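You operate a simulated robot arm through the tools that you are given. There is no shell and no other tool.

You are at the controls of a simulated robot arm. One attempt, no reset.

Task
Lift the rubber roller, set the brake dial to 6 and the spring dial to 50, then lower it.
Fine: the bag machine's yellow lever goes to OFF first and back to ON last; the other levers and dials stay as they are.

It is judged by the outcome, as a careful person would: the job done as asked, and still so three seconds after it is handed in. It fails if anything else is knocked over, pushed out of place, dropped, spilled or broken.

Robot
A 6-joint arm with a two-finger gripper, fixed in place. Base frame: the origin is at the foot of the arm, x ahead of it, y to its left, z up. Units: mm, rad, N and s.
With the tool pointing down near the work surface it reaches from about 280 to 360 mm from the base axis. Its first joint turns from -1.204 to 3.002 rad. Payload 3 kg.
Tool frame: the origin (TCP) is the grasp point; the fingertips stand 30 mm ahead of it; z points along the fingers, y is the line along which they close. Largest opening 96 mm; the body of the gripper starts 53 mm behind the TCP.
Orientation is that of the tool frame in the base frame, as [roll, pitch, yaw] about the fixed x, y, z axes, in that order (R = Rz(yaw) Ry(pitch) Rx(roll)). With the fingers straight down and closing along the base's y, the tool's x points along the base's -x, its y along +y and its z along -z.

Tools
- The arm moves only by the tool move_arm. Its argument "motion" is a list that holds one entry, the list of rows, each a list of 7 numbers: the opening in per cent of the stroke, from 0 (shut) to 100 (fully open), then the shift along the tool's x, y, z in m, then the turn, a rotation vector about the tool's x, y, z in rad. In form: [[[gripper, x, y, z, wx, wy, wz], ...]]. A call has 1 to 20 rows; each row shifts and turns the commanded pose from where the row before left it, along the tool's axes as they then stand. Each row takes 0.2 s and may step no farther than 50 mm and 0.15 rad from the row before; otherwise, or with a gripper value out of range, the whole call is refused. Where a pose cannot be reached the arm comes as near as it can. A force on the tool above 90 N (or 10 N above the force at the start of the call, whichever is more), or a blocked arm, ends the call early, and 0.2 s more pass. Each finger travels about 153 mm/s and halts on what it meets, pressing with about 27 N; the grip force reading is that of the motor and also rises with nothing between the fingers. The clock runs only during rows and for 0.2 s after the last one: add rows that do not move to give the fingers time. The reply holds the time, the measured pose of the TCP, the force on the tool along the base axes, the opening and the grip force, in the units named above and with some noise, with the torque about the TCP (base axes, N m) and any sound that the robot's microphone picked up, and new pictures: "show" is both (left out), scene, wrist or none.
- Cameras (640 x 400 px; columns grow to the right, rows downward): "scene" is fixed at [398.6, 500.7, 1201.2]; the picture's right is [-0.98, 0.22, 0.00], its down [0.02, 0.10, -1.00] and it looks along [-0.22, -0.97, -0.10] (base axes); focal length 296 px, centre (320, 200). "wrist" rides on the gripper at [73, 22, -83] in the tool frame; the picture's right is [-0.29, 0.96, 0.00], its down [-0.66, -0.20, -0.72] and it looks along [-0.69, -0.21, 0.69] (tool axes); focal length 247 px, centre (320, 200). There is no depth. A picture from a camera that has moved, and an enlarged one, comes with that camera's place and axes in the base frame and with its lens.
- lift_body(by): slides the trunk up (or, below 0, down) by that many mm; the arm rides with it, the base frame stays. It gives what a move gives, with no picture.
- close_up(camera, box): a new picture of the part [left, top, right, bottom] of that camera's present view, enlarged. No time passes.
- close_job(): hands the job in; it is judged then, once.

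Nothing tells you positions but the pictures and the camera data. Unless the task says otherwise, let go and move clear before handing in.

The tools are called after "Call:" as name(argument=value, ...) on one line, values as JSON. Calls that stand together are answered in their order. move_arm: Moves the arm, as the interface text tells. Its arguments: {"type":"object","properties":{"motion":{"type":"array"},"show":{"type":"string","enum":["both","scene","wrist","none"]}},"required":["motion"]} The other tools are called the same way: lift_body (by) slides the trunk up or down; close_up (camera, box) takes an enlarged picture of a part of a camera's view; close_job () hands the job in.

At the start:

```text
t: 0.0
eef_pos: [267.2, -310.7, 1329.3]
tcp_rot: [-3.142, 0.0, -3.141]
ft_force: [-0.6, -0.2, -0.2]
wrist_torque: [-0.04, 0.01, 0.0]
finger_gap: 95.8
grip_force: 0.0
trunk travel left (down, up): [-875.0, 65.0]
```

scene: 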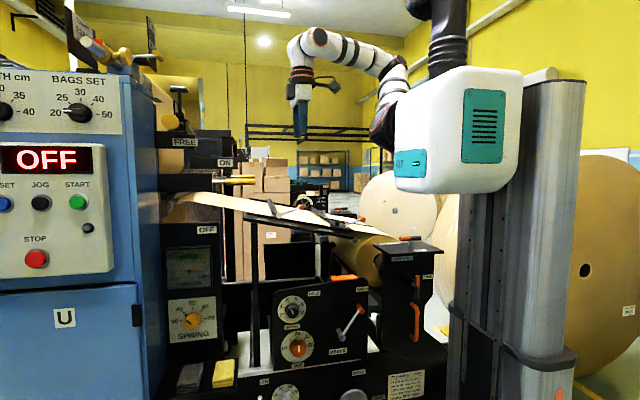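
wrist: 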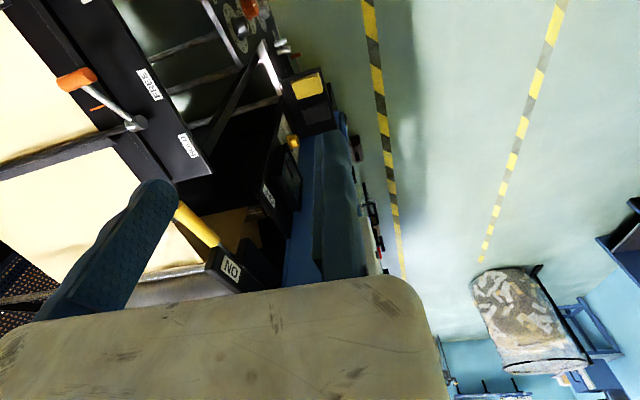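

I see a bag machine with a yellow lever between ON and OFF labels, a spring dial, brake dials and several levers. I'll first look closer at each part before moving.

Call:
close_up(camera="scene", box=[150, 120, 310, 220])

Call:
close_up(camera="scene", box=[150, 215, 310, 315])

Call:
close_up(camera="scene", box=[150, 300, 310, 400])

Call:
close_up(camera="scene", box=[250, 270, 410, 370])

Call:
close_up(camera="scene", box=[300, 220, 460, 320])

Call:
close_up(camera="scene", box=[250, 340, 410, 400])

Call:
close_up(camera="wrist", box=[0, 0, 320, 200])

Call:
close_up(camera="wrist", box=[140, 100, 400, 300])

```text
4.00 times, centred on (230, 170) of scene
camera zoom: at [398.6, 500.7, 1201.2], right [-0.98, 0.22, 0.0], down [0.02, 0.1, -1.0], along [-0.22, -0.97, -0.1], focal length 1184 px, centre (680, 320)
```

zoom: 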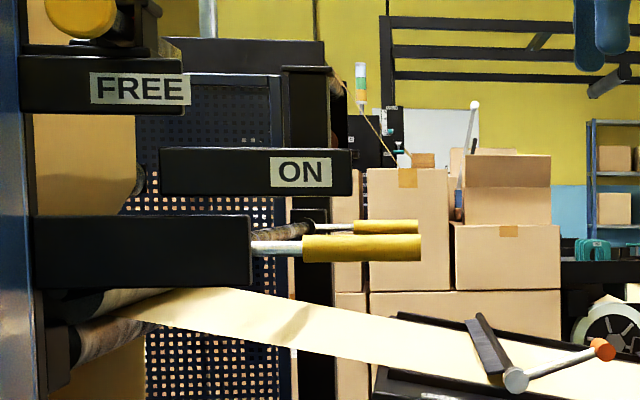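

```text
4.00 times, centred on (230, 265) of scene
camera zoom: at [398.6, 500.7, 1201.2], right [-0.98, 0.22, 0.0], down [0.02, 0.1, -1.0], along [-0.22, -0.97, -0.1], focal length 1184 px, centre (680, -60)
```

zoom: 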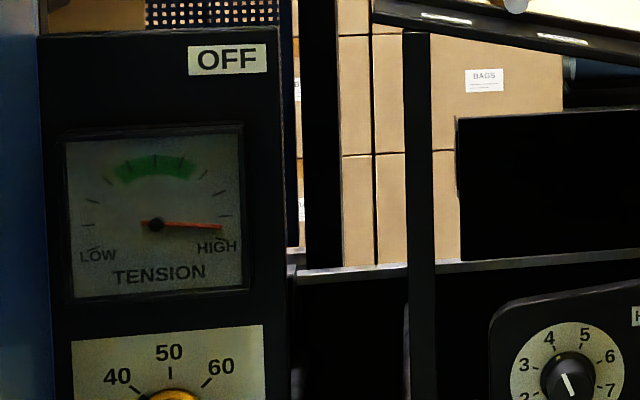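

```text
4.00 times, centred on (230, 350) of scene
camera zoom: at [398.6, 500.7, 1201.2], right [-0.98, 0.22, 0.0], down [0.02, 0.1, -1.0], along [-0.22, -0.97, -0.1], focal length 1184 px, centre (680, -400)
```

zoom: 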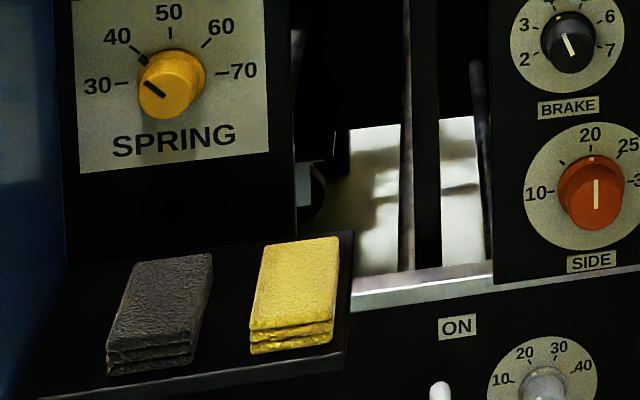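

```text
4.00 times, centred on (330, 320) of scene
camera zoom: at [398.6, 500.7, 1201.2], right [-0.98, 0.22, 0.0], down [0.02, 0.1, -1.0], along [-0.22, -0.97, -0.1], focal length 1184 px, centre (280, -280)
```

zoom: 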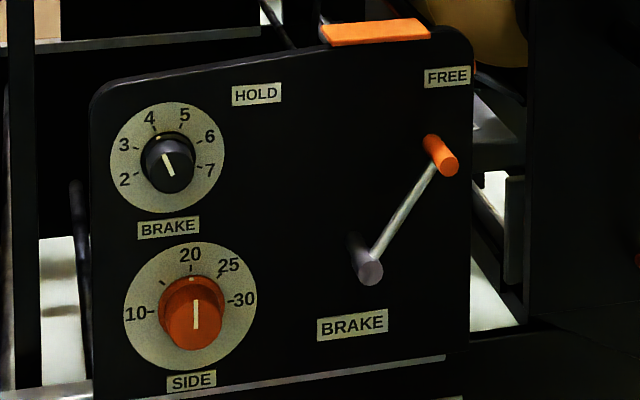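

```text
4.00 times, centred on (380, 270) of scene
camera zoom: at [398.6, 500.7, 1201.2], right [-0.98, 0.22, 0.0], down [0.02, 0.1, -1.0], along [-0.22, -0.97, -0.1], focal length 1184 px, centre (80, -80)
```

zoom: 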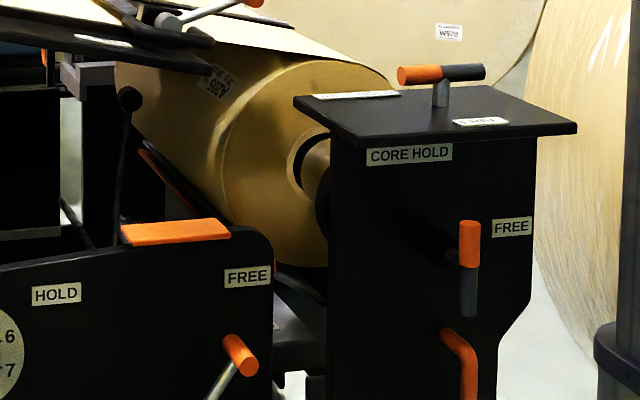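

```text
4.00 times, centred on (330, 370) of scene
camera zoom: at [398.6, 500.7, 1201.2], right [-0.98, 0.22, 0.0], down [0.02, 0.1, -1.0], along [-0.22, -0.97, -0.1], focal length 1184 px, centre (280, -480)
```

zoom: 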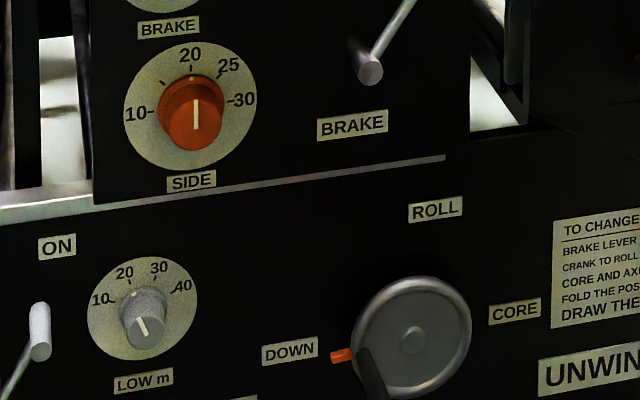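

```text
2.00 times, centred on (160, 100) of wrist
camera zoom: at [194.1, -288.9, 1412.4], right [0.29, 0.96, 0.0], down [0.66, -0.2, 0.72], along [0.69, -0.21, -0.69], focal length 494 px, centre (640, 400)
```

zoom: 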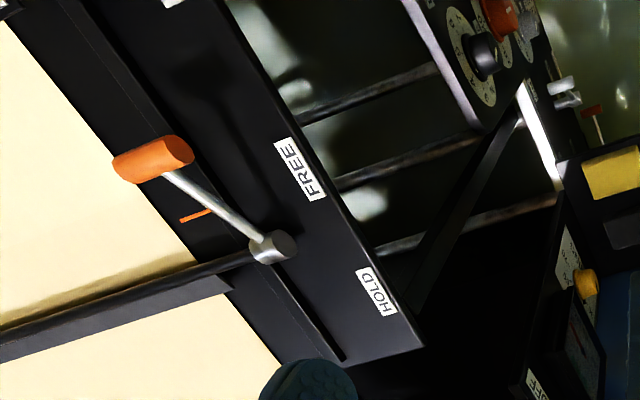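

```text
2.00 times, centred on (270, 200) of wrist
camera zoom: at [194.1, -288.9, 1412.4], right [0.29, 0.96, 0.0], down [0.66, -0.2, 0.72], along [0.69, -0.21, -0.69], focal length 494 px, centre (420, 200)
```

zoom: 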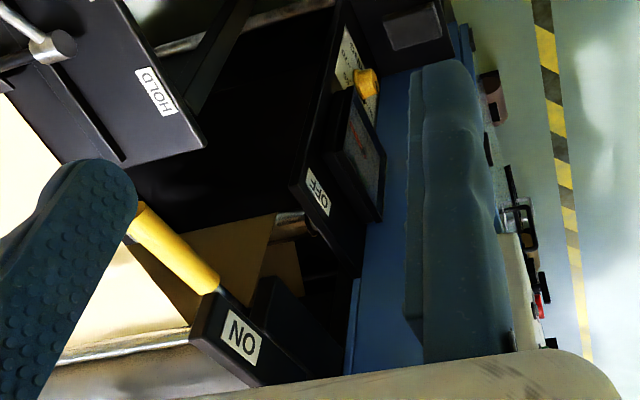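

The pictures show many labelled levers; I haven't yet identified which one lifts the rubber roller. I'll zoom in more on other parts of the scene before moving.

Call:
close_up(camera="scene", box=[130, 90, 210, 140])

Call:
close_up(camera="scene", box=[150, 140, 270, 240])

Call:
close_up(camera="scene", box=[50, 0, 210, 100])

Call:
close_up(camera="scene", box=[340, 360, 440, 400])

Call:
close_up(camera="scene", box=[0, 60, 160, 200])

Call:
close_up(camera="scene", box=[0, 180, 160, 330])

Call:
close_up(camera="scene", box=[240, 180, 340, 260])

Call:
close_up(camera="wrist", box=[0, 180, 320, 380])

Call:
close_up(camera="wrist", box=[200, 0, 360, 100])

```text
8.00 times, centred on (170, 115) of scene
camera zoom: at [398.6, 500.7, 1201.2], right [-0.98, 0.22, 0.0], down [0.02, 0.1, -1.0], along [-0.22, -0.97, -0.1], focal length 2368 px, centre (1520, 880)
```

zoom: 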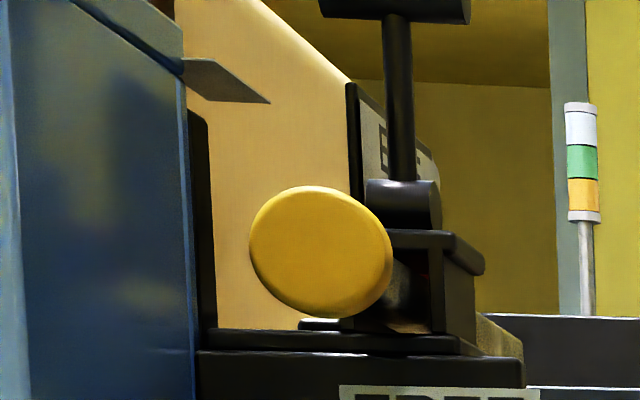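

```text
4.00 times, centred on (210, 190) of scene
camera zoom: at [398.6, 500.7, 1201.2], right [-0.98, 0.22, 0.0], down [0.02, 0.1, -1.0], along [-0.22, -0.97, -0.1], focal length 1184 px, centre (760, 240)
```

zoom: 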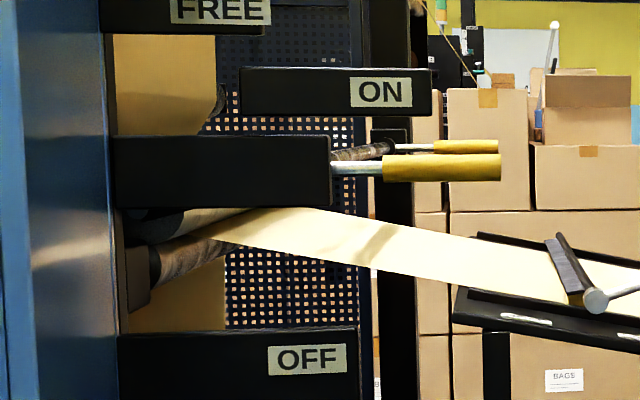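

```text
4.00 times, centred on (130, 50) of scene
camera zoom: at [398.6, 500.7, 1201.2], right [-0.98, 0.22, 0.0], down [0.02, 0.1, -1.0], along [-0.22, -0.97, -0.1], focal length 1184 px, centre (1080, 800)
```

zoom: 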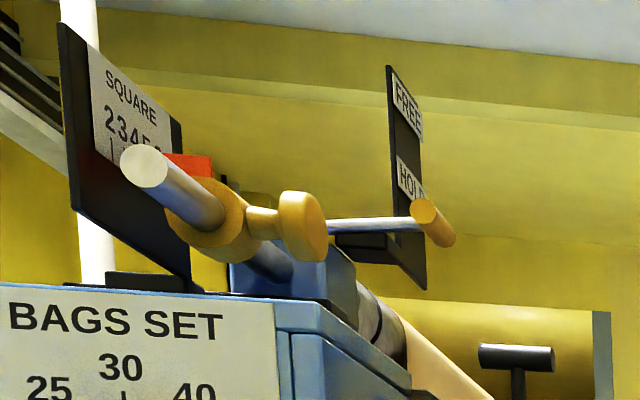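

```text
6.40 times, centred on (390, 380) of scene
camera zoom: at [398.6, 500.7, 1201.2], right [-0.98, 0.22, 0.0], down [0.02, 0.1, -1.0], along [-0.22, -0.97, -0.1], focal length 1894 px, centre (-128, -952)
```

zoom: 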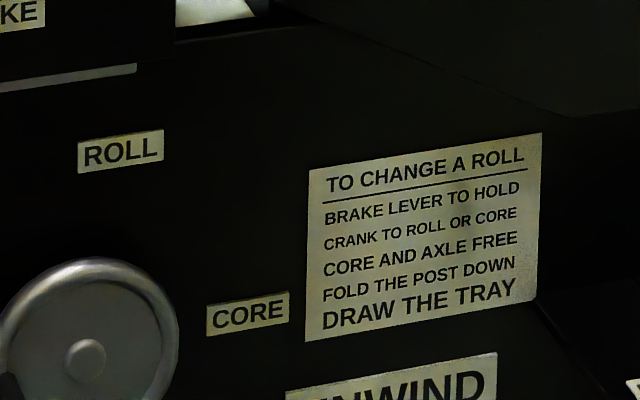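

```text
2.86 times, centred on (80, 130) of scene
camera zoom: at [398.6, 500.7, 1201.2], right [-0.98, 0.22, 0.0], down [0.02, 0.1, -1.0], along [-0.22, -0.97, -0.1], focal length 846 px, centre (1006, 400)
```

zoom: 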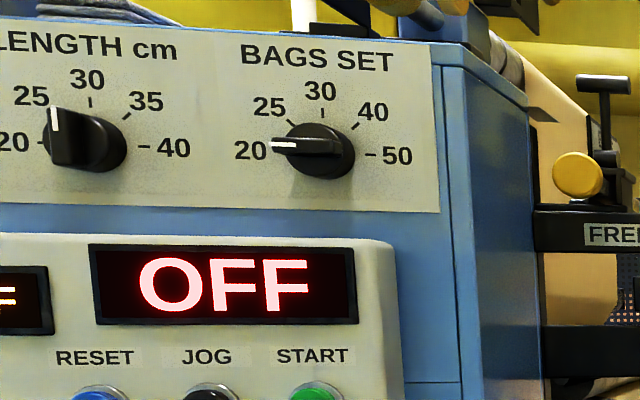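

```text
2.67 times, centred on (80, 255) of scene
camera zoom: at [398.6, 500.7, 1201.2], right [-0.98, 0.22, 0.0], down [0.02, 0.1, -1.0], along [-0.22, -0.97, -0.1], focal length 789 px, centre (960, 53)
```

zoom: 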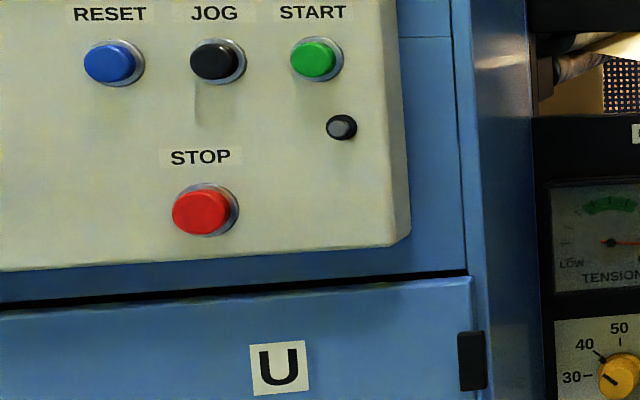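

```text
5.00 times, centred on (290, 220) of scene
camera zoom: at [398.6, 500.7, 1201.2], right [-0.98, 0.22, 0.0], down [0.02, 0.1, -1.0], along [-0.22, -0.97, -0.1], focal length 1480 px, centre (470, 100)
```

zoom: 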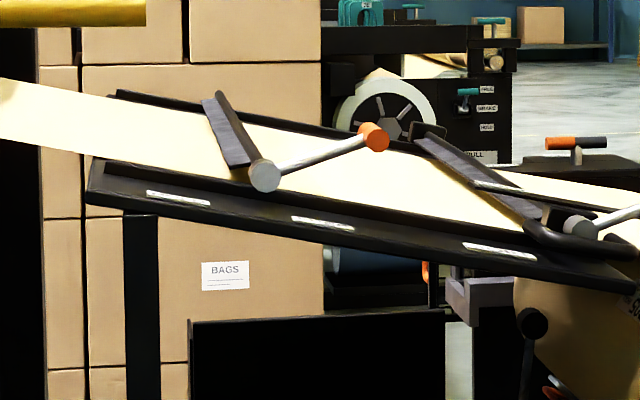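

```text
2.00 times, centred on (160, 280) of wrist
camera zoom: at [194.1, -288.9, 1412.4], right [0.29, 0.96, 0.0], down [0.66, -0.2, 0.72], along [0.69, -0.21, -0.69], focal length 494 px, centre (640, 40)
```

zoom: 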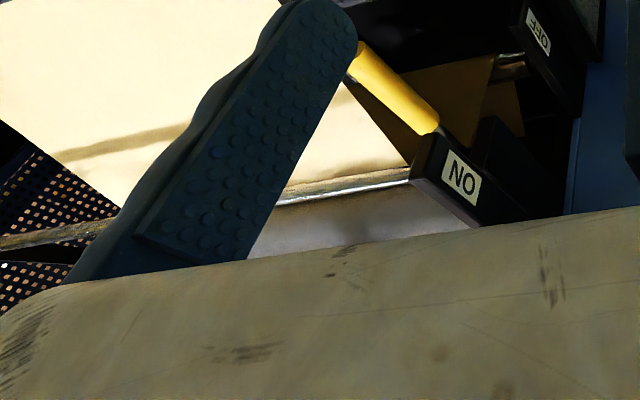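

```text
4.00 times, centred on (280, 50) of wrist
camera zoom: at [194.1, -288.9, 1412.4], right [0.29, 0.96, 0.0], down [0.66, -0.2, 0.72], along [0.69, -0.21, -0.69], focal length 988 px, centre (480, 800)
```

zoom: 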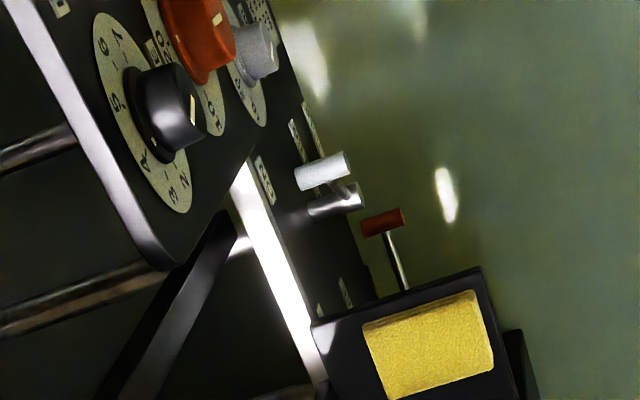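

The lever with the yellow grip sits at about (445, -579, 1160) next to the ON plate, the brake knob at about (272, -500, 702) and the spring knob at about (613, -510, 697). All of them face +y, so I'll turn the tool to point toward -y and look from there.

Call:
move_arm(motion=[[[100, 0, 0, 0, 0.15, 0, 0], [100, 0, 0, 0, 0.15, 0, 0], [100, 0, 0, 0, 0.15, 0, 0], [100, 0, 0, 0, 0.15, 0, 0], [100, 0, 0, 0, 0.15, 0, 0], [100, 0, 0, 0, 0.15, 0, 0], [100, 0, 0, 0, 0.15, 0, 0], [100, 0, 0, 0, 0.15, 0, 0], [100, 0, 0, 0, 0.15, 0, 0], [100, 0, 0, 0, 0.15, 0, 0], [100, 0, 0, 0, 0.0708, 0, 0]]])

```text
t: 2.4
eef_pos: [334.0, -395.4, 1315.6]
tcp_rot: [-1.601, 0.001, 3.141]
ft_force: [0.1, 0.6, -0.2]
wrist_torque: [0.02, -0.01, 0.0]
finger_gap: 96.0
grip_force: 0.0
out of reach, approached as far as the arm can: row 1, 2, 3, 4, 5, 6, 7, 8, 9, 10, 11
trunk travel left (down, up): [-875.0, 65.0]
camera wrist: at [260.6, -311.8, 1295.9], right [0.29, 0.03, -0.96], down [0.66, 0.72, 0.23], along [0.69, -0.7, 0.19], focal length 247 px, centre (320, 200)
```

scene: 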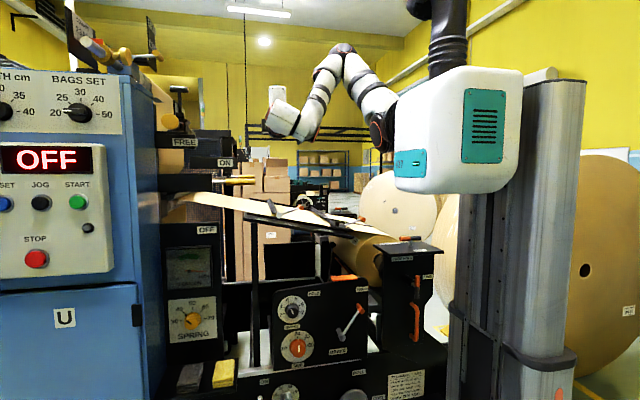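
wrist: 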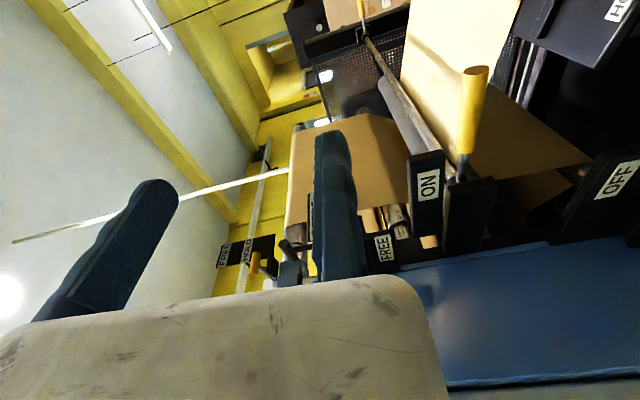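

The tool now points at the machine and the wrist camera sees the yellow lever and its block. I'll zoom into this view.

Call:
close_up(camera="wrist", box=[380, 60, 640, 240])

Call:
close_up(camera="wrist", box=[200, 180, 440, 330])

Call:
close_up(camera="wrist", box=[270, 0, 430, 100])

```text
2.22 times, centred on (510, 150) of wrist
camera zoom: at [260.6, -311.8, 1295.9], right [0.29, 0.03, -0.96], down [0.66, 0.72, 0.23], along [0.69, -0.7, 0.19], focal length 549 px, centre (-102, 311)
```

zoom: 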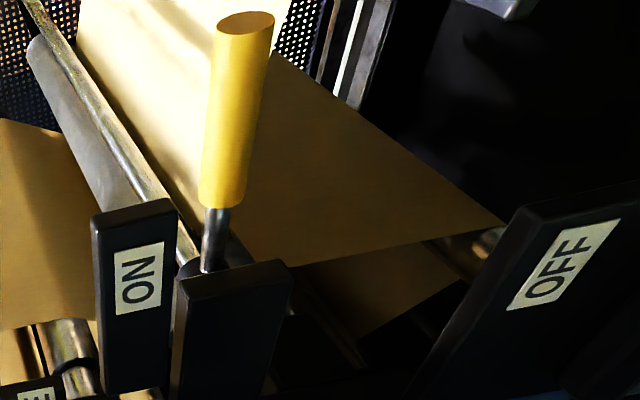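

```text
2.67 times, centred on (320, 255) of wrist
camera zoom: at [260.6, -311.8, 1295.9], right [0.29, 0.03, -0.96], down [0.66, 0.72, 0.23], along [0.69, -0.7, 0.19], focal length 659 px, centre (320, 53)
```

zoom: 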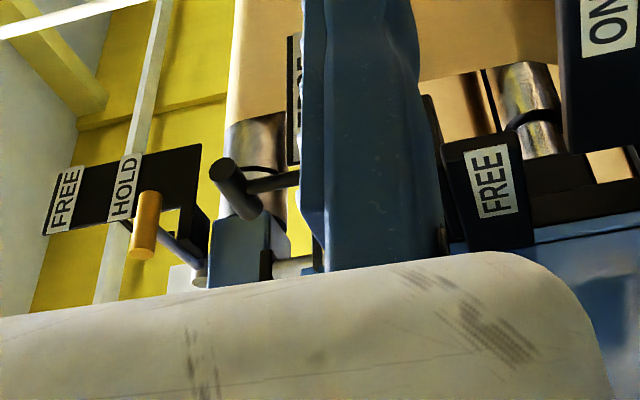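

```text
4.00 times, centred on (350, 50) of wrist
camera zoom: at [260.6, -311.8, 1295.9], right [0.29, 0.03, -0.96], down [0.66, 0.72, 0.23], along [0.69, -0.7, 0.19], focal length 988 px, centre (200, 800)
```

zoom: 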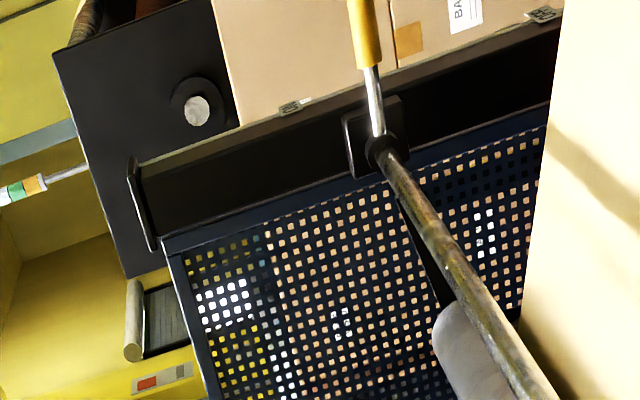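

The lever's shaft runs along y. The grip is horizontal at about y=-578, z=1161, with its tip at x≈392, and it swings down for OFF. I'll test how the commanded pose behaves with a small, safe move toward a pre-grasp point in front of it.

Call:
move_arm(motion=[[[100, -0.04, 0.04, 0.03, 0, 0, 0], [100, -0.04, 0.04, 0.03, 0, 0, 0]]], show="none")

```text
refused: row 1 steps farther than a row can; nothing moved
```

That row was longer than the 50 mm limit, so nothing moved. I'll use smaller steps.

Call:
move_arm(motion=[[[100, -0.03, 0.03, 0.02, 0, 0, 0], [100, -0.03, 0.03, 0.02, 0, 0, 0]]], show="none")

```text
t: 3.0
eef_pos: [393.0, -437.6, 1252.1]
tcp_rot: [-1.572, 0.0, 3.14]
ft_force: [0.4, -0.1, -0.1]
wrist_torque: [-0.02, -0.06, -0.03]
finger_gap: 96.1
grip_force: 0.1
trunk travel left (down, up): [-875.0, 65.0]
```

The arm tracks well now. Next I move to a pre-grasp point in front of the grip's outer end, opening to about 58 mm so the fingers clear the ON bar.

Call:
move_arm(motion=[[[60, -0.005, 0.023, 0.012, 0, 0, 0], [60, -0.005, 0.023, 0.012, 0, 0, 0], [60, -0.005, 0.023, 0.012, 0, 0, 0], [60, -0.004, 0.022, 0.012, 0, 0, 0], [60, 0, 0, 0, 0, 0, 0]]])

```text
t: 4.2
eef_pos: [410.2, -484.7, 1164.6]
tcp_rot: [-1.571, 0.0, 3.141]
ft_force: [0.2, -0.9, 0.4]
wrist_torque: [0.04, 0.01, -0.01]
finger_gap: 57.4
grip_force: 0.0
trunk travel left (down, up): [-875.0, 65.0]
camera wrist: at [337.1, -401.9, 1141.8], right [0.29, 0.0, -0.96], down [0.66, 0.72, 0.2], along [0.69, -0.69, 0.21], focal length 247 px, centre (320, 200)
```

scene: 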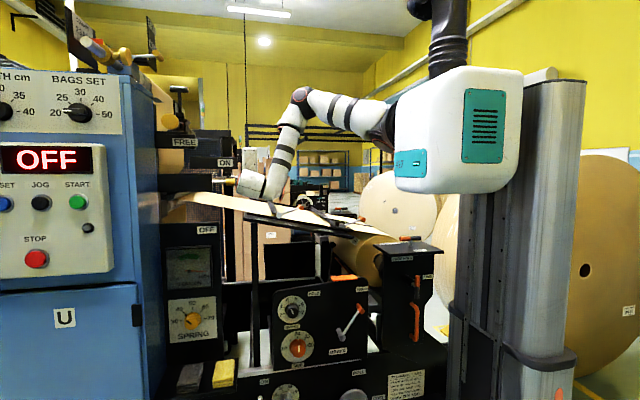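
wrist: 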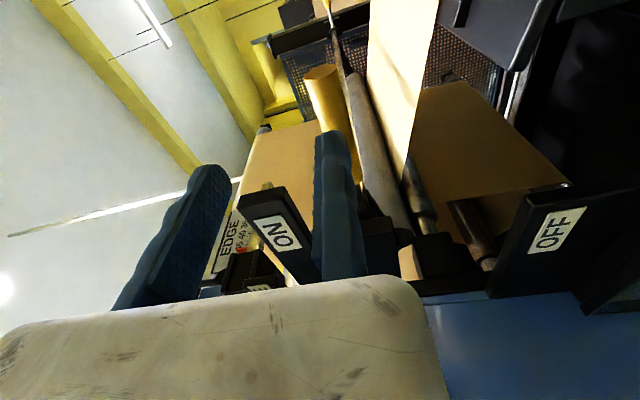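

Call:
close_up(camera="wrist", box=[220, 60, 460, 300])

Call:
close_up(camera="scene", box=[180, 140, 300, 215])

Call:
close_up(camera="wrist", box=[360, 80, 600, 300])

```text
1.67 times, centred on (340, 180) of wrist
camera zoom: at [337.1, -401.9, 1141.8], right [0.29, 0.0, -0.96], down [0.66, 0.72, 0.2], along [0.69, -0.69, 0.21], focal length 412 px, centre (287, 233)
```

zoom: 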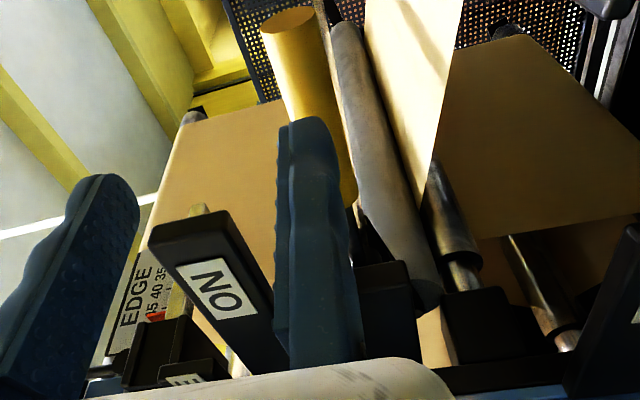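

```text
5.33 times, centred on (240, 178) of scene
camera zoom: at [398.6, 500.7, 1201.2], right [-0.98, 0.22, 0.0], down [0.02, 0.1, -1.0], along [-0.22, -0.97, -0.1], focal length 1578 px, centre (747, 320)
```

zoom: 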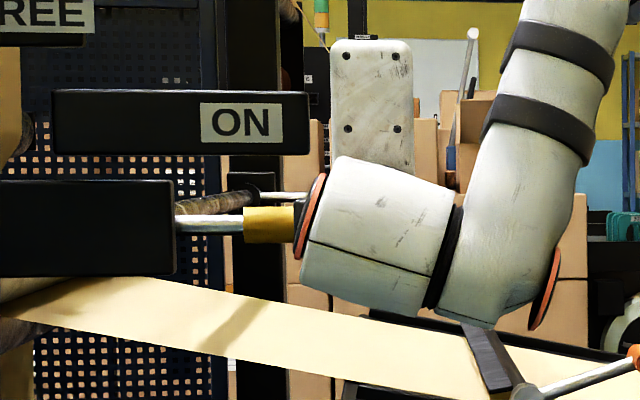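

```text
1.82 times, centred on (480, 190) of wrist
camera zoom: at [337.1, -401.9, 1141.8], right [0.29, 0.0, -0.96], down [0.66, 0.72, 0.2], along [0.69, -0.69, 0.21], focal length 449 px, centre (29, 218)
```

zoom: 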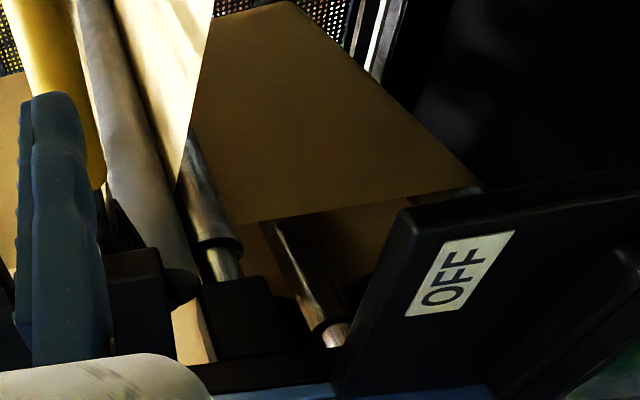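

The grip is centred in front of the fingers. I'll advance about 90 mm so the grip sits between the pads, then close.

Call:
move_arm(motion=[[[60, 0, 0.002, 0.03, 0, 0, 0], [60, 0, 0.002, 0.03, 0, 0, 0], [60, 0, 0.001, 0.03, 0, 0, 0], [60, 0, 0, 0, 0, 0, 0]]])

```text
t: 5.1
eef_pos: [409.0, -538.4, 1165.8]
tcp_rot: [-1.569, -0.021, -3.122]
ft_force: [2.2, 96.7, -10.7]
wrist_torque: [0.79, -0.51, -0.95]
finger_gap: 57.4
grip_force: 0.0
trunk travel left (down, up): [-875.0, 65.0]
stopped in row 4: the force on the tool passed its limit at 112 N (the readings are from after the stop); the commanded pose is now the measured one
camera wrist: at [334.8, -457.1, 1144.5], right [0.27, 0.0, -0.96], down [0.65, 0.74, 0.19], along [0.71, -0.68, 0.2], focal length 247 px, centre (320, 200)
```

scene: 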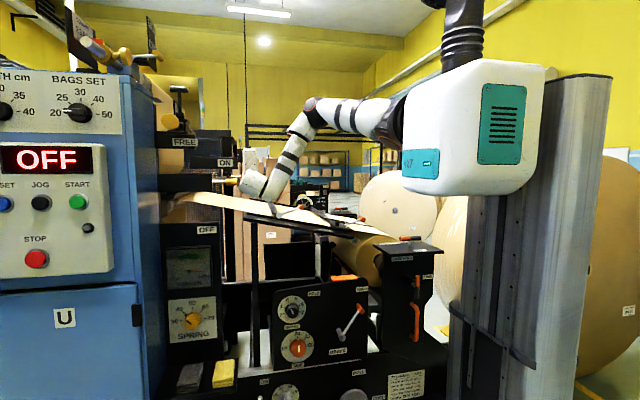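
wrist: 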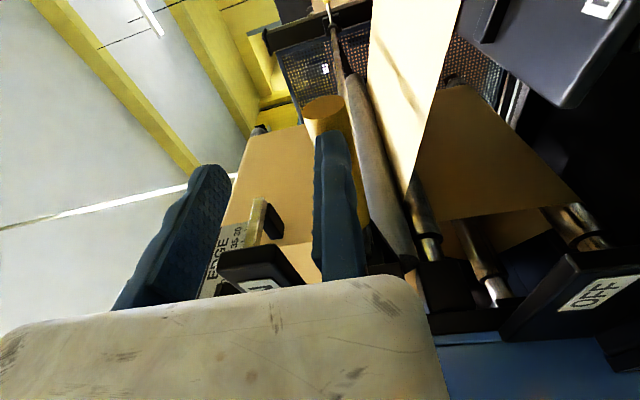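

The arm stopped against something at about 112 N, sooner than I expected, and the trunk column looks slightly tilted in the picture. I'll look closely before doing anything else.

Call:
close_up(camera="wrist", box=[200, 70, 456, 230])

Call:
close_up(camera="scene", box=[200, 140, 328, 220])

Call:
close_up(camera="scene", box=[240, 60, 640, 310])

Call:
close_up(camera="wrist", box=[180, 180, 340, 280])

```text
2.50 times, centred on (328, 150) of wrist
camera zoom: at [334.8, -457.1, 1144.5], right [0.27, 0.0, -0.96], down [0.65, 0.74, 0.19], along [0.71, -0.68, 0.2], focal length 617 px, centre (300, 325)
```

zoom: 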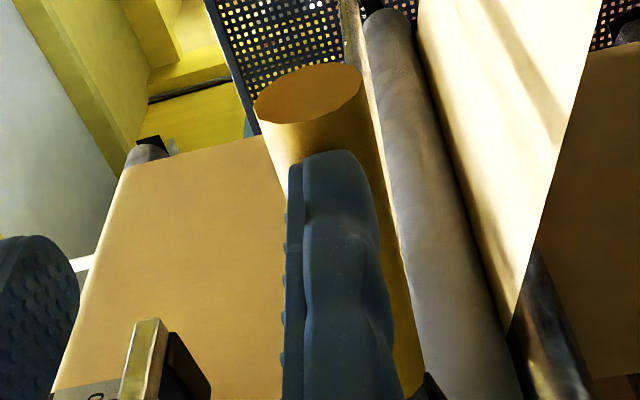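

```text
5.00 times, centred on (264, 180) of scene
camera zoom: at [398.6, 500.7, 1201.2], right [-0.98, 0.22, 0.0], down [0.02, 0.1, -1.0], along [-0.22, -0.97, -0.1], focal length 1480 px, centre (600, 300)
```

zoom: 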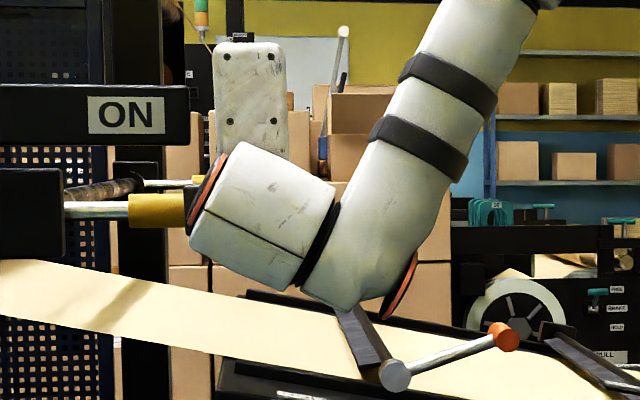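

```text
1.60 times, centred on (440, 185) of scene
camera zoom: at [398.6, 500.7, 1201.2], right [-0.98, 0.22, 0.0], down [0.02, 0.1, -1.0], along [-0.22, -0.97, -0.1], focal length 474 px, centre (128, 224)
```

zoom: 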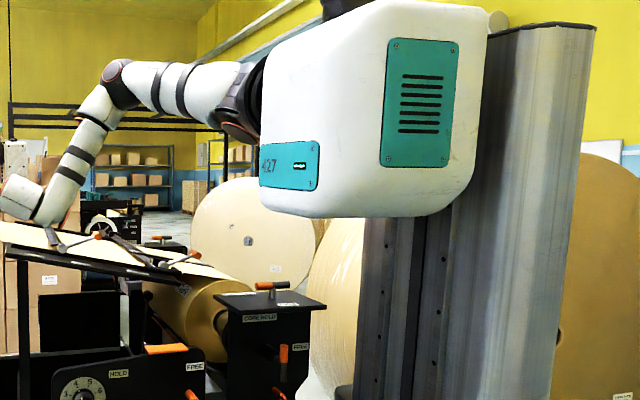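

```text
4.00 times, centred on (260, 230) of wrist
camera zoom: at [334.8, -457.1, 1144.5], right [0.27, 0.0, -0.96], down [0.65, 0.74, 0.19], along [0.71, -0.68, 0.2], focal length 988 px, centre (560, 80)
```

zoom: 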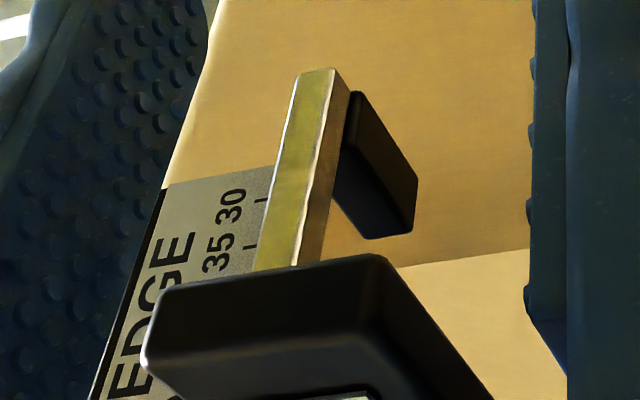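

The lower finger's tip ran straight into the front of the grip. In the wrist pictures the +y finger stays at the TCP line and only the other finger seems to move. I'll back off straight away and check this.

Call:
move_arm(motion=[[[60, 0, 0, -0.03, 0, 0, 0], [60, 0, 0, -0.03, 0, 0, 0], [60, 0, 0, 0, 0, 0, 0]]])

```text
t: 5.9
eef_pos: [405.9, -508.9, 1154.2]
tcp_rot: [-1.589, -0.017, -3.136]
ft_force: [-1.0, 0.1, 0.8]
wrist_torque: [0.01, 0.01, 0.01]
finger_gap: 57.4
grip_force: 0.0
trunk travel left (down, up): [-875.0, 65.0]
camera wrist: at [333.3, -425.4, 1133.0], right [0.28, 0.02, -0.96], down [0.66, 0.72, 0.2], along [0.7, -0.69, 0.19], focal length 247 px, centre (320, 200)
```

scene: 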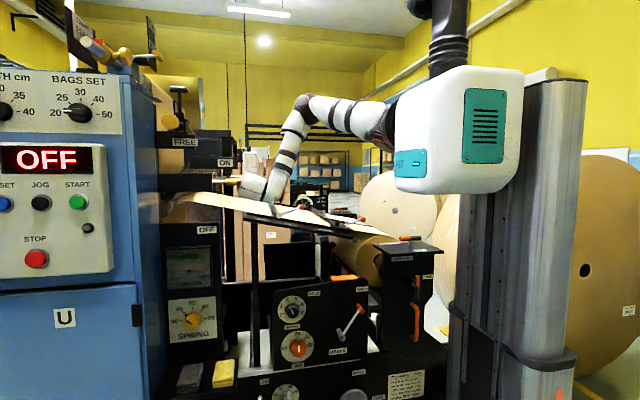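
wrist: 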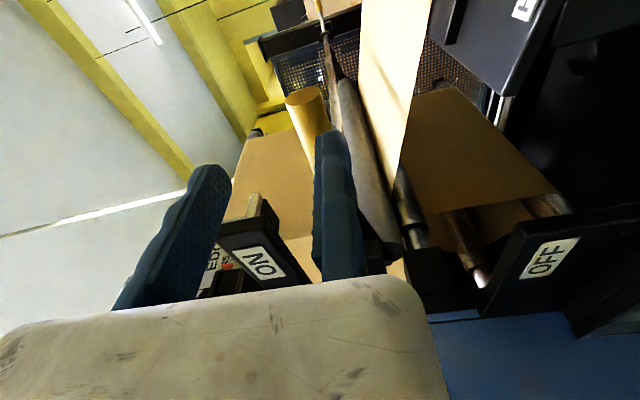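

The column stood up again, so the machine stand flexes under load and nothing was displaced. Now I'll check how the fingers actually move by narrowing the opening here in free air.

Call:
move_arm(motion=[[[20, 0, 0, 0, 0, 0, 0], [20, 0, 0, 0, 0, 0, 0]]], show="wrist")

Call:
move_arm(motion=[[[100, 0, 0, 0, 0, 0, 0], [100, 0, 0, 0, 0, 0, 0], [100, 0, 0, 0, 0, 0, 0]]], show="wrist")

```text
t: 6.5
eef_pos: [405.3, -512.1, 1152.9]
tcp_rot: [-1.595, -0.017, -3.138]
ft_force: [-0.3, -0.6, -0.8]
wrist_torque: [0.03, -0.01, 0.02]
finger_gap: 19.5
grip_force: 0.1
trunk travel left (down, up): [-875.0, 65.0]
camera wrist: at [331.6, -429.6, 1132.4], right [0.28, 0.02, -0.96], down [0.66, 0.72, 0.21], along [0.7, -0.69, 0.19], focal length 247 px, centre (320, 200)
```

wrist: 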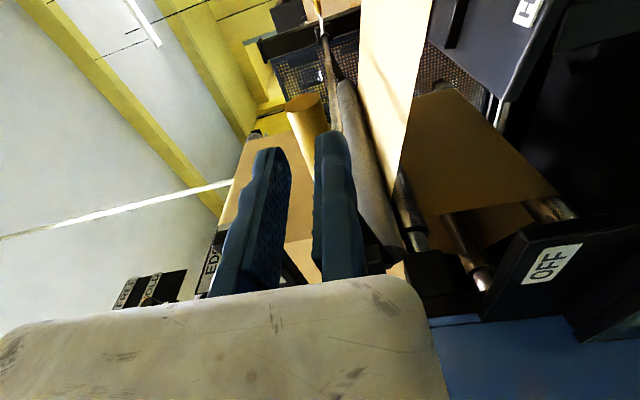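

```text
t: 7.3
eef_pos: [404.4, -513.4, 1152.5]
tcp_rot: [-1.592, -0.016, -3.137]
ft_force: [-0.1, 0.0, -0.5]
wrist_torque: [-0.03, -0.01, 0.03]
finger_gap: 96.0
grip_force: 0.0
trunk travel left (down, up): [-875.0, 65.0]
camera wrist: at [331.4, -430.2, 1132.1], right [0.28, 0.02, -0.96], down [0.66, 0.72, 0.21], along [0.7, -0.69, 0.19], focal length 247 px, centre (320, 200)
```

wrist: 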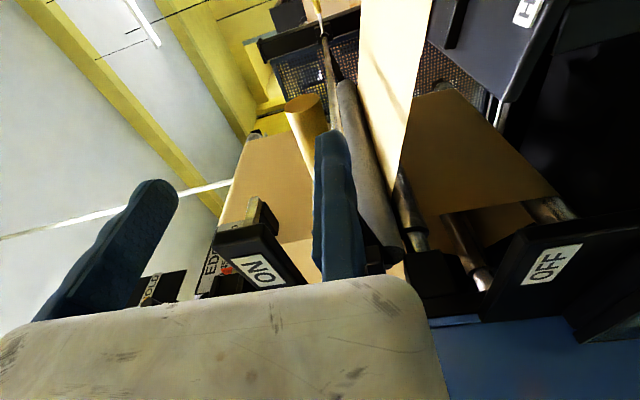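

Confirmed: the +y finger (the lower one now) is fixed with its pad at the TCP line, and only the other finger moves. So I'll push the lever down with the underside of the fixed finger: rise above the grip, move in over it, then follow the arc.

Call:
move_arm(motion=[[[5, -0.008, -0.02, 0, 0.021, 0, 0.016], [5, -0.008, -0.02, 0, 0, 0, 0], [5, 0, 0, 0, 0, 0, 0]]], show="wrist")

```text
t: 8.1
eef_pos: [421.5, -512.3, 1192.5]
tcp_rot: [-1.572, -0.001, -3.139]
ft_force: [0.0, 0.0, 0.6]
wrist_torque: [-0.01, 0.03, 0.02]
finger_gap: 4.9
grip_force: 0.1
trunk travel left (down, up): [-875.0, 65.0]
camera wrist: at [349.0, -431.2, 1169.5], right [0.29, 0.0, -0.96], down [0.66, 0.73, 0.2], along [0.69, -0.69, 0.21], focal length 247 px, centre (320, 200)
```

wrist: 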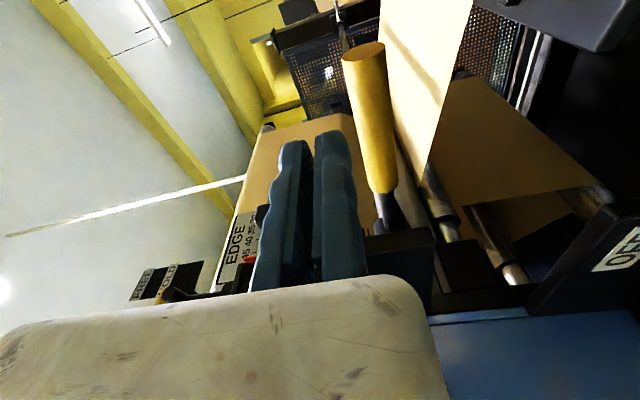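

The fingers are above the grip line with clearance. I move in over the grip, then push down the first part of the arc.

Call:
move_arm(motion=[[[5, 0, 0, 0.028, 0, 0, 0], [5, 0, 0, 0.027, 0, 0, 0], [5, 0, 0, 0, 0, 0, 0]]])

```text
t: 8.9
eef_pos: [419.9, -567.4, 1193.3]
tcp_rot: [-1.572, 0.0, -3.138]
ft_force: [-0.2, -0.1, 0.8]
wrist_torque: [0.0, -0.01, -0.03]
finger_gap: 4.6
grip_force: 0.1
trunk travel left (down, up): [-875.0, 65.0]
camera wrist: at [347.7, -484.8, 1169.6], right [0.29, 0.0, -0.96], down [0.66, 0.73, 0.2], along [0.69, -0.69, 0.21], focal length 247 px, centre (320, 200)
```

scene: 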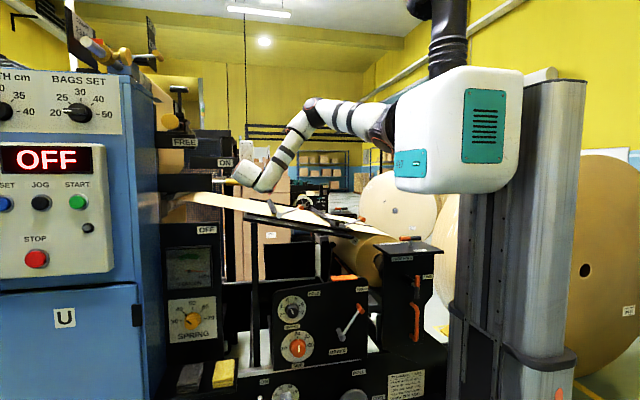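
wrist: 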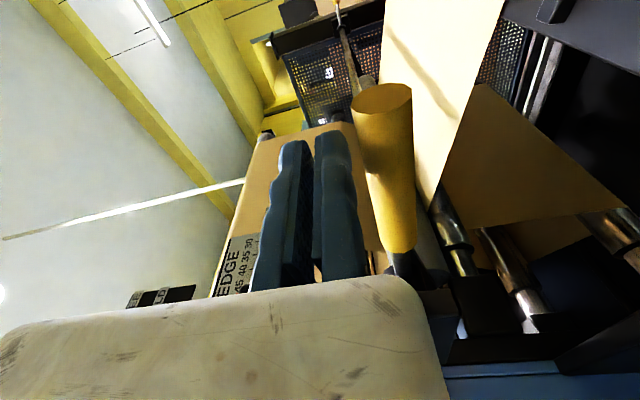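

The fixed finger is right above the grip with clearance to the ON bar. I start pushing down along the arc, in small steps.

Call:
move_arm(motion=[[[5, 0, 0.01, 0, 0, 0, 0], [5, 0.001, 0.014, 0, 0, 0, 0.1], [5, 0.001, 0.014, 0, 0, 0, 0.1], [5, 0.001, 0.014, 0, 0, 0, 0.1]]])

```text
t: 9.9
eef_pos: [423.5, -568.2, 1140.1]
tcp_rot: [-1.573, 0.302, -3.137]
ft_force: [-0.4, 0.2, 0.7]
wrist_torque: [0.02, 0.02, -0.02]
finger_gap: 4.9
grip_force: 0.1
trunk travel left (down, up): [-875.0, 65.0]
camera wrist: at [360.3, -485.5, 1096.1], right [0.56, 0.0, -0.83], down [0.57, 0.72, 0.39], along [0.6, -0.69, 0.41], focal length 247 px, centre (320, 200)
```

scene: 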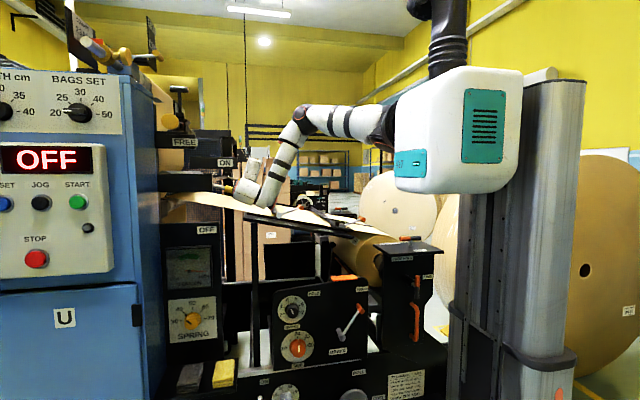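
wrist: 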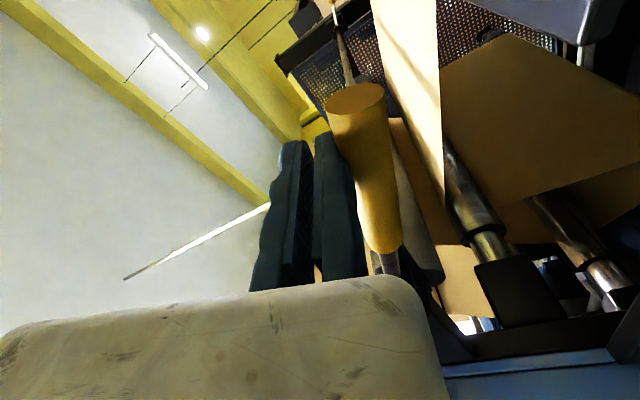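

The lever follows with almost no force; its tip is now at about (402, -578, 1108). I keep pushing along the arc.

Call:
move_arm(motion=[[[5, 0.001, 0.014, 0, 0, 0, 0.1], [5, 0.001, 0.014, 0, 0, 0, 0.1], [5, 0.001, 0.014, 0, 0, 0, 0.1]]])

```text
t: 10.7
eef_pos: [416.7, -562.7, 1130.8]
tcp_rot: [-1.574, 0.603, -3.14]
ft_force: [-1.1, -1.4, 1.8]
wrist_torque: [-0.03, -0.01, -0.04]
finger_gap: 4.8
grip_force: 0.1
out of reach, approached as far as the arm can: row 1, 2, 3
trunk travel left (down, up): [-875.0, 65.0]
camera wrist: at [369.7, -479.1, 1070.4], right [0.78, 0.01, -0.62], down [0.43, 0.72, 0.54], along [0.45, -0.69, 0.56], focal length 247 px, centre (320, 200)
```

scene: 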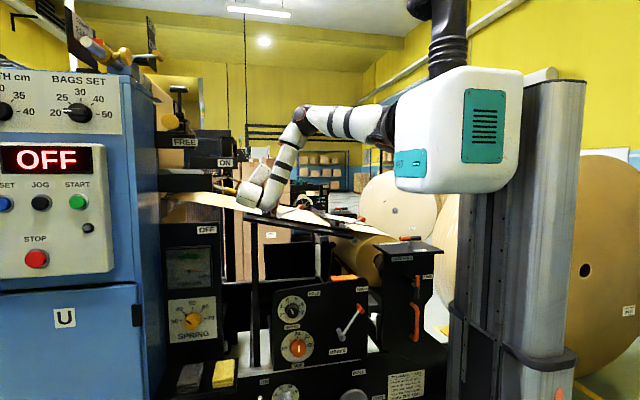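
wrist: 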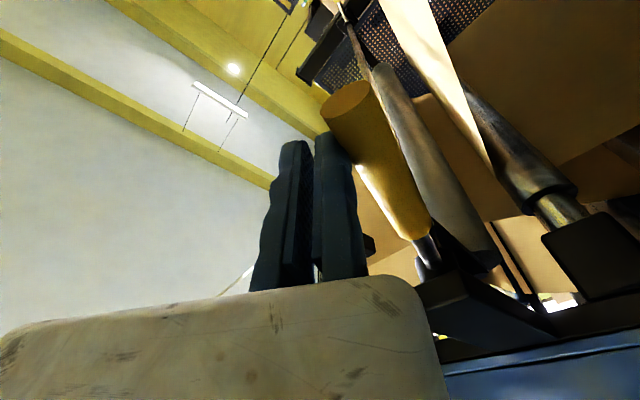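

The arm has run out of reach at this trunk height, with the lever only part way down. I'll back out, lower the trunk, and then carry on from a better arm posture.

Call:
move_arm(motion=[[[5, 0, -0.01, -0.03, 0, 0, 0], [5, 0, 0, -0.04, 0, 0, 0], [5, 0, 0, -0.04, 0, 0, -0.1], [5, 0, 0, -0.02, 0, 0, -0.1], [5, 0, 0, 0, 0, 0, -0.1], [5, 0, 0, 0, 0, 0, -0.1], [5, 0, 0, 0, 0, 0, -0.1], [5, 0, 0, 0, 0, 0, -0.1]]])

```text
t: 12.5
eef_pos: [394.1, -452.7, 1147.6]
tcp_rot: [-1.571, -0.001, -3.135]
ft_force: [0.5, 0.9, 0.4]
wrist_torque: [-0.01, -0.03, -0.02]
finger_gap: 4.9
grip_force: 0.0
out of reach, approached as far as the arm can: row 3, 4
trunk travel left (down, up): [-875.0, 65.0]
camera wrist: at [321.8, -370.3, 1124.3], right [0.29, 0.0, -0.96], down [0.66, 0.73, 0.2], along [0.69, -0.69, 0.21], focal length 247 px, centre (320, 200)
```

scene: 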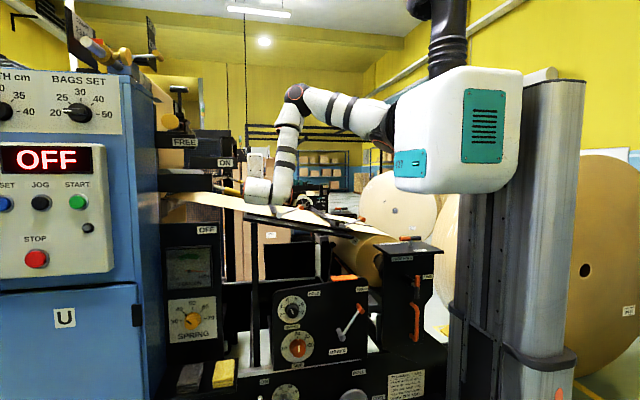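
wrist: 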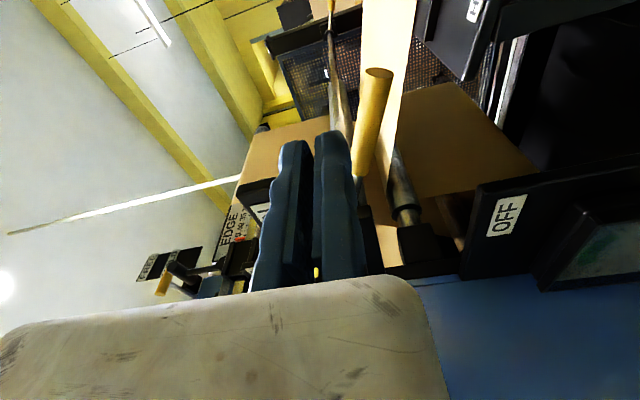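

The lever stays where I left it, about 17° down. I'll now lower the trunk by 200 mm while the gripper is clear in front of the machine.

Call:
lift_body(by=-200)

```text
t: 14.7
eef_pos: [394.4, -451.8, 947.6]
tcp_rot: [-1.571, 0.0, -3.136]
ft_force: [-1.1, 0.5, 0.2]
wrist_torque: [0.03, 0.0, -0.02]
finger_gap: 5.1
grip_force: 0.0
trunk travel left (down, up): [-675.0, 265.0]
```

Now I raise the arm back to the lever's height, in front of it, and match the lever's angle.

Call:
move_arm(motion=[[[5, -0.007, -0.049, 0, 0, 0, 0], [5, -0.007, -0.049, 0, 0, 0, 0], [5, -0.007, -0.049, 0, 0, 0, 0], [5, -0.007, -0.049, 0, 0, 0, 0], [5, 0, -0.006, 0, 0, 0, 0.1], [5, 0, 0, 0, 0, 0, 0.1], [5, 0, 0, 0, 0, 0, 0.1]]])

```text
t: 16.3
eef_pos: [421.9, -453.8, 1149.6]
tcp_rot: [-1.571, 0.303, -3.137]
ft_force: [0.2, -0.2, -0.8]
wrist_torque: [0.04, 0.0, 0.0]
finger_gap: 4.7
grip_force: 0.1
trunk travel left (down, up): [-675.0, 265.0]
camera wrist: at [358.9, -371.2, 1105.8], right [0.56, 0.0, -0.83], down [0.57, 0.73, 0.39], along [0.6, -0.69, 0.41], focal length 247 px, centre (320, 200)
```

scene: 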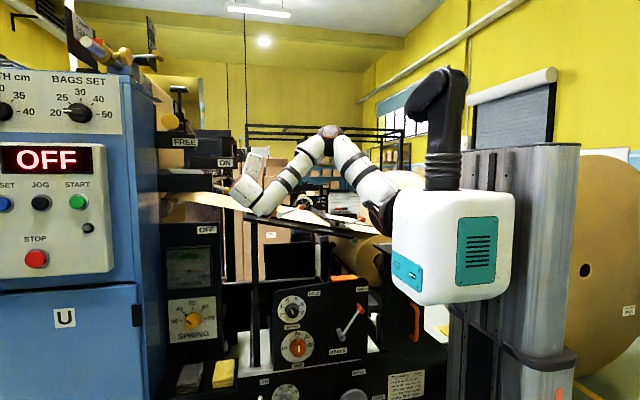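
wrist: 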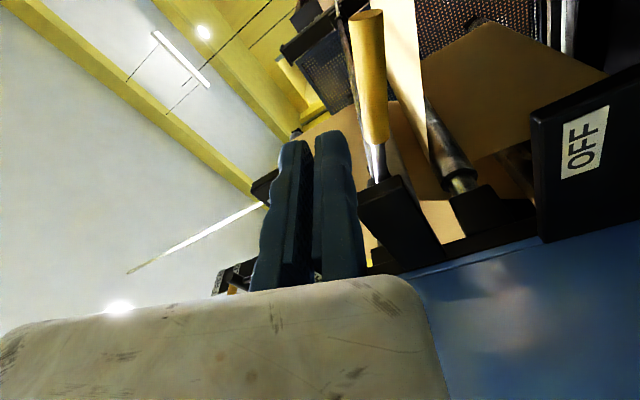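

The lever is at about 0.37 rad and the fixed finger is about 20 mm above it. I move in over it again.

Call:
move_arm(motion=[[[5, 0, 0, 0.038, 0, 0, 0], [5, 0, 0, 0.038, 0, 0, 0], [5, 0, 0, 0.038, 0, 0, 0], [5, 0, 0, 0, 0, 0, 0]]], show="wrist")

```text
t: 17.3
eef_pos: [422.5, -567.7, 1150.0]
tcp_rot: [-1.571, 0.3, -3.136]
ft_force: [0.2, 0.2, 0.3]
wrist_torque: [0.02, 0.0, 0.02]
finger_gap: 4.6
grip_force: 0.1
trunk travel left (down, up): [-675.0, 265.0]
camera wrist: at [359.8, -484.6, 1105.9], right [0.56, 0.0, -0.83], down [0.57, 0.73, 0.39], along [0.6, -0.69, 0.41], focal length 247 px, centre (320, 200)
```

wrist: 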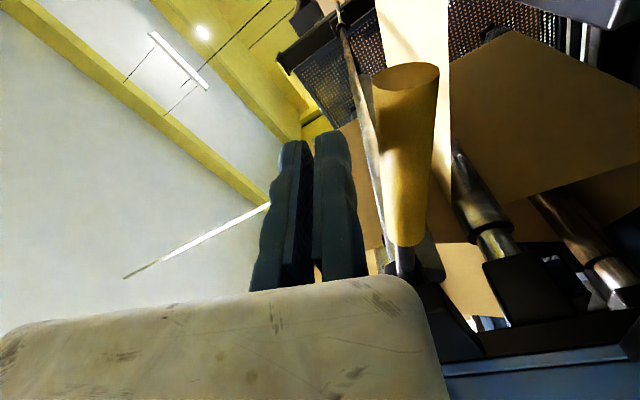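

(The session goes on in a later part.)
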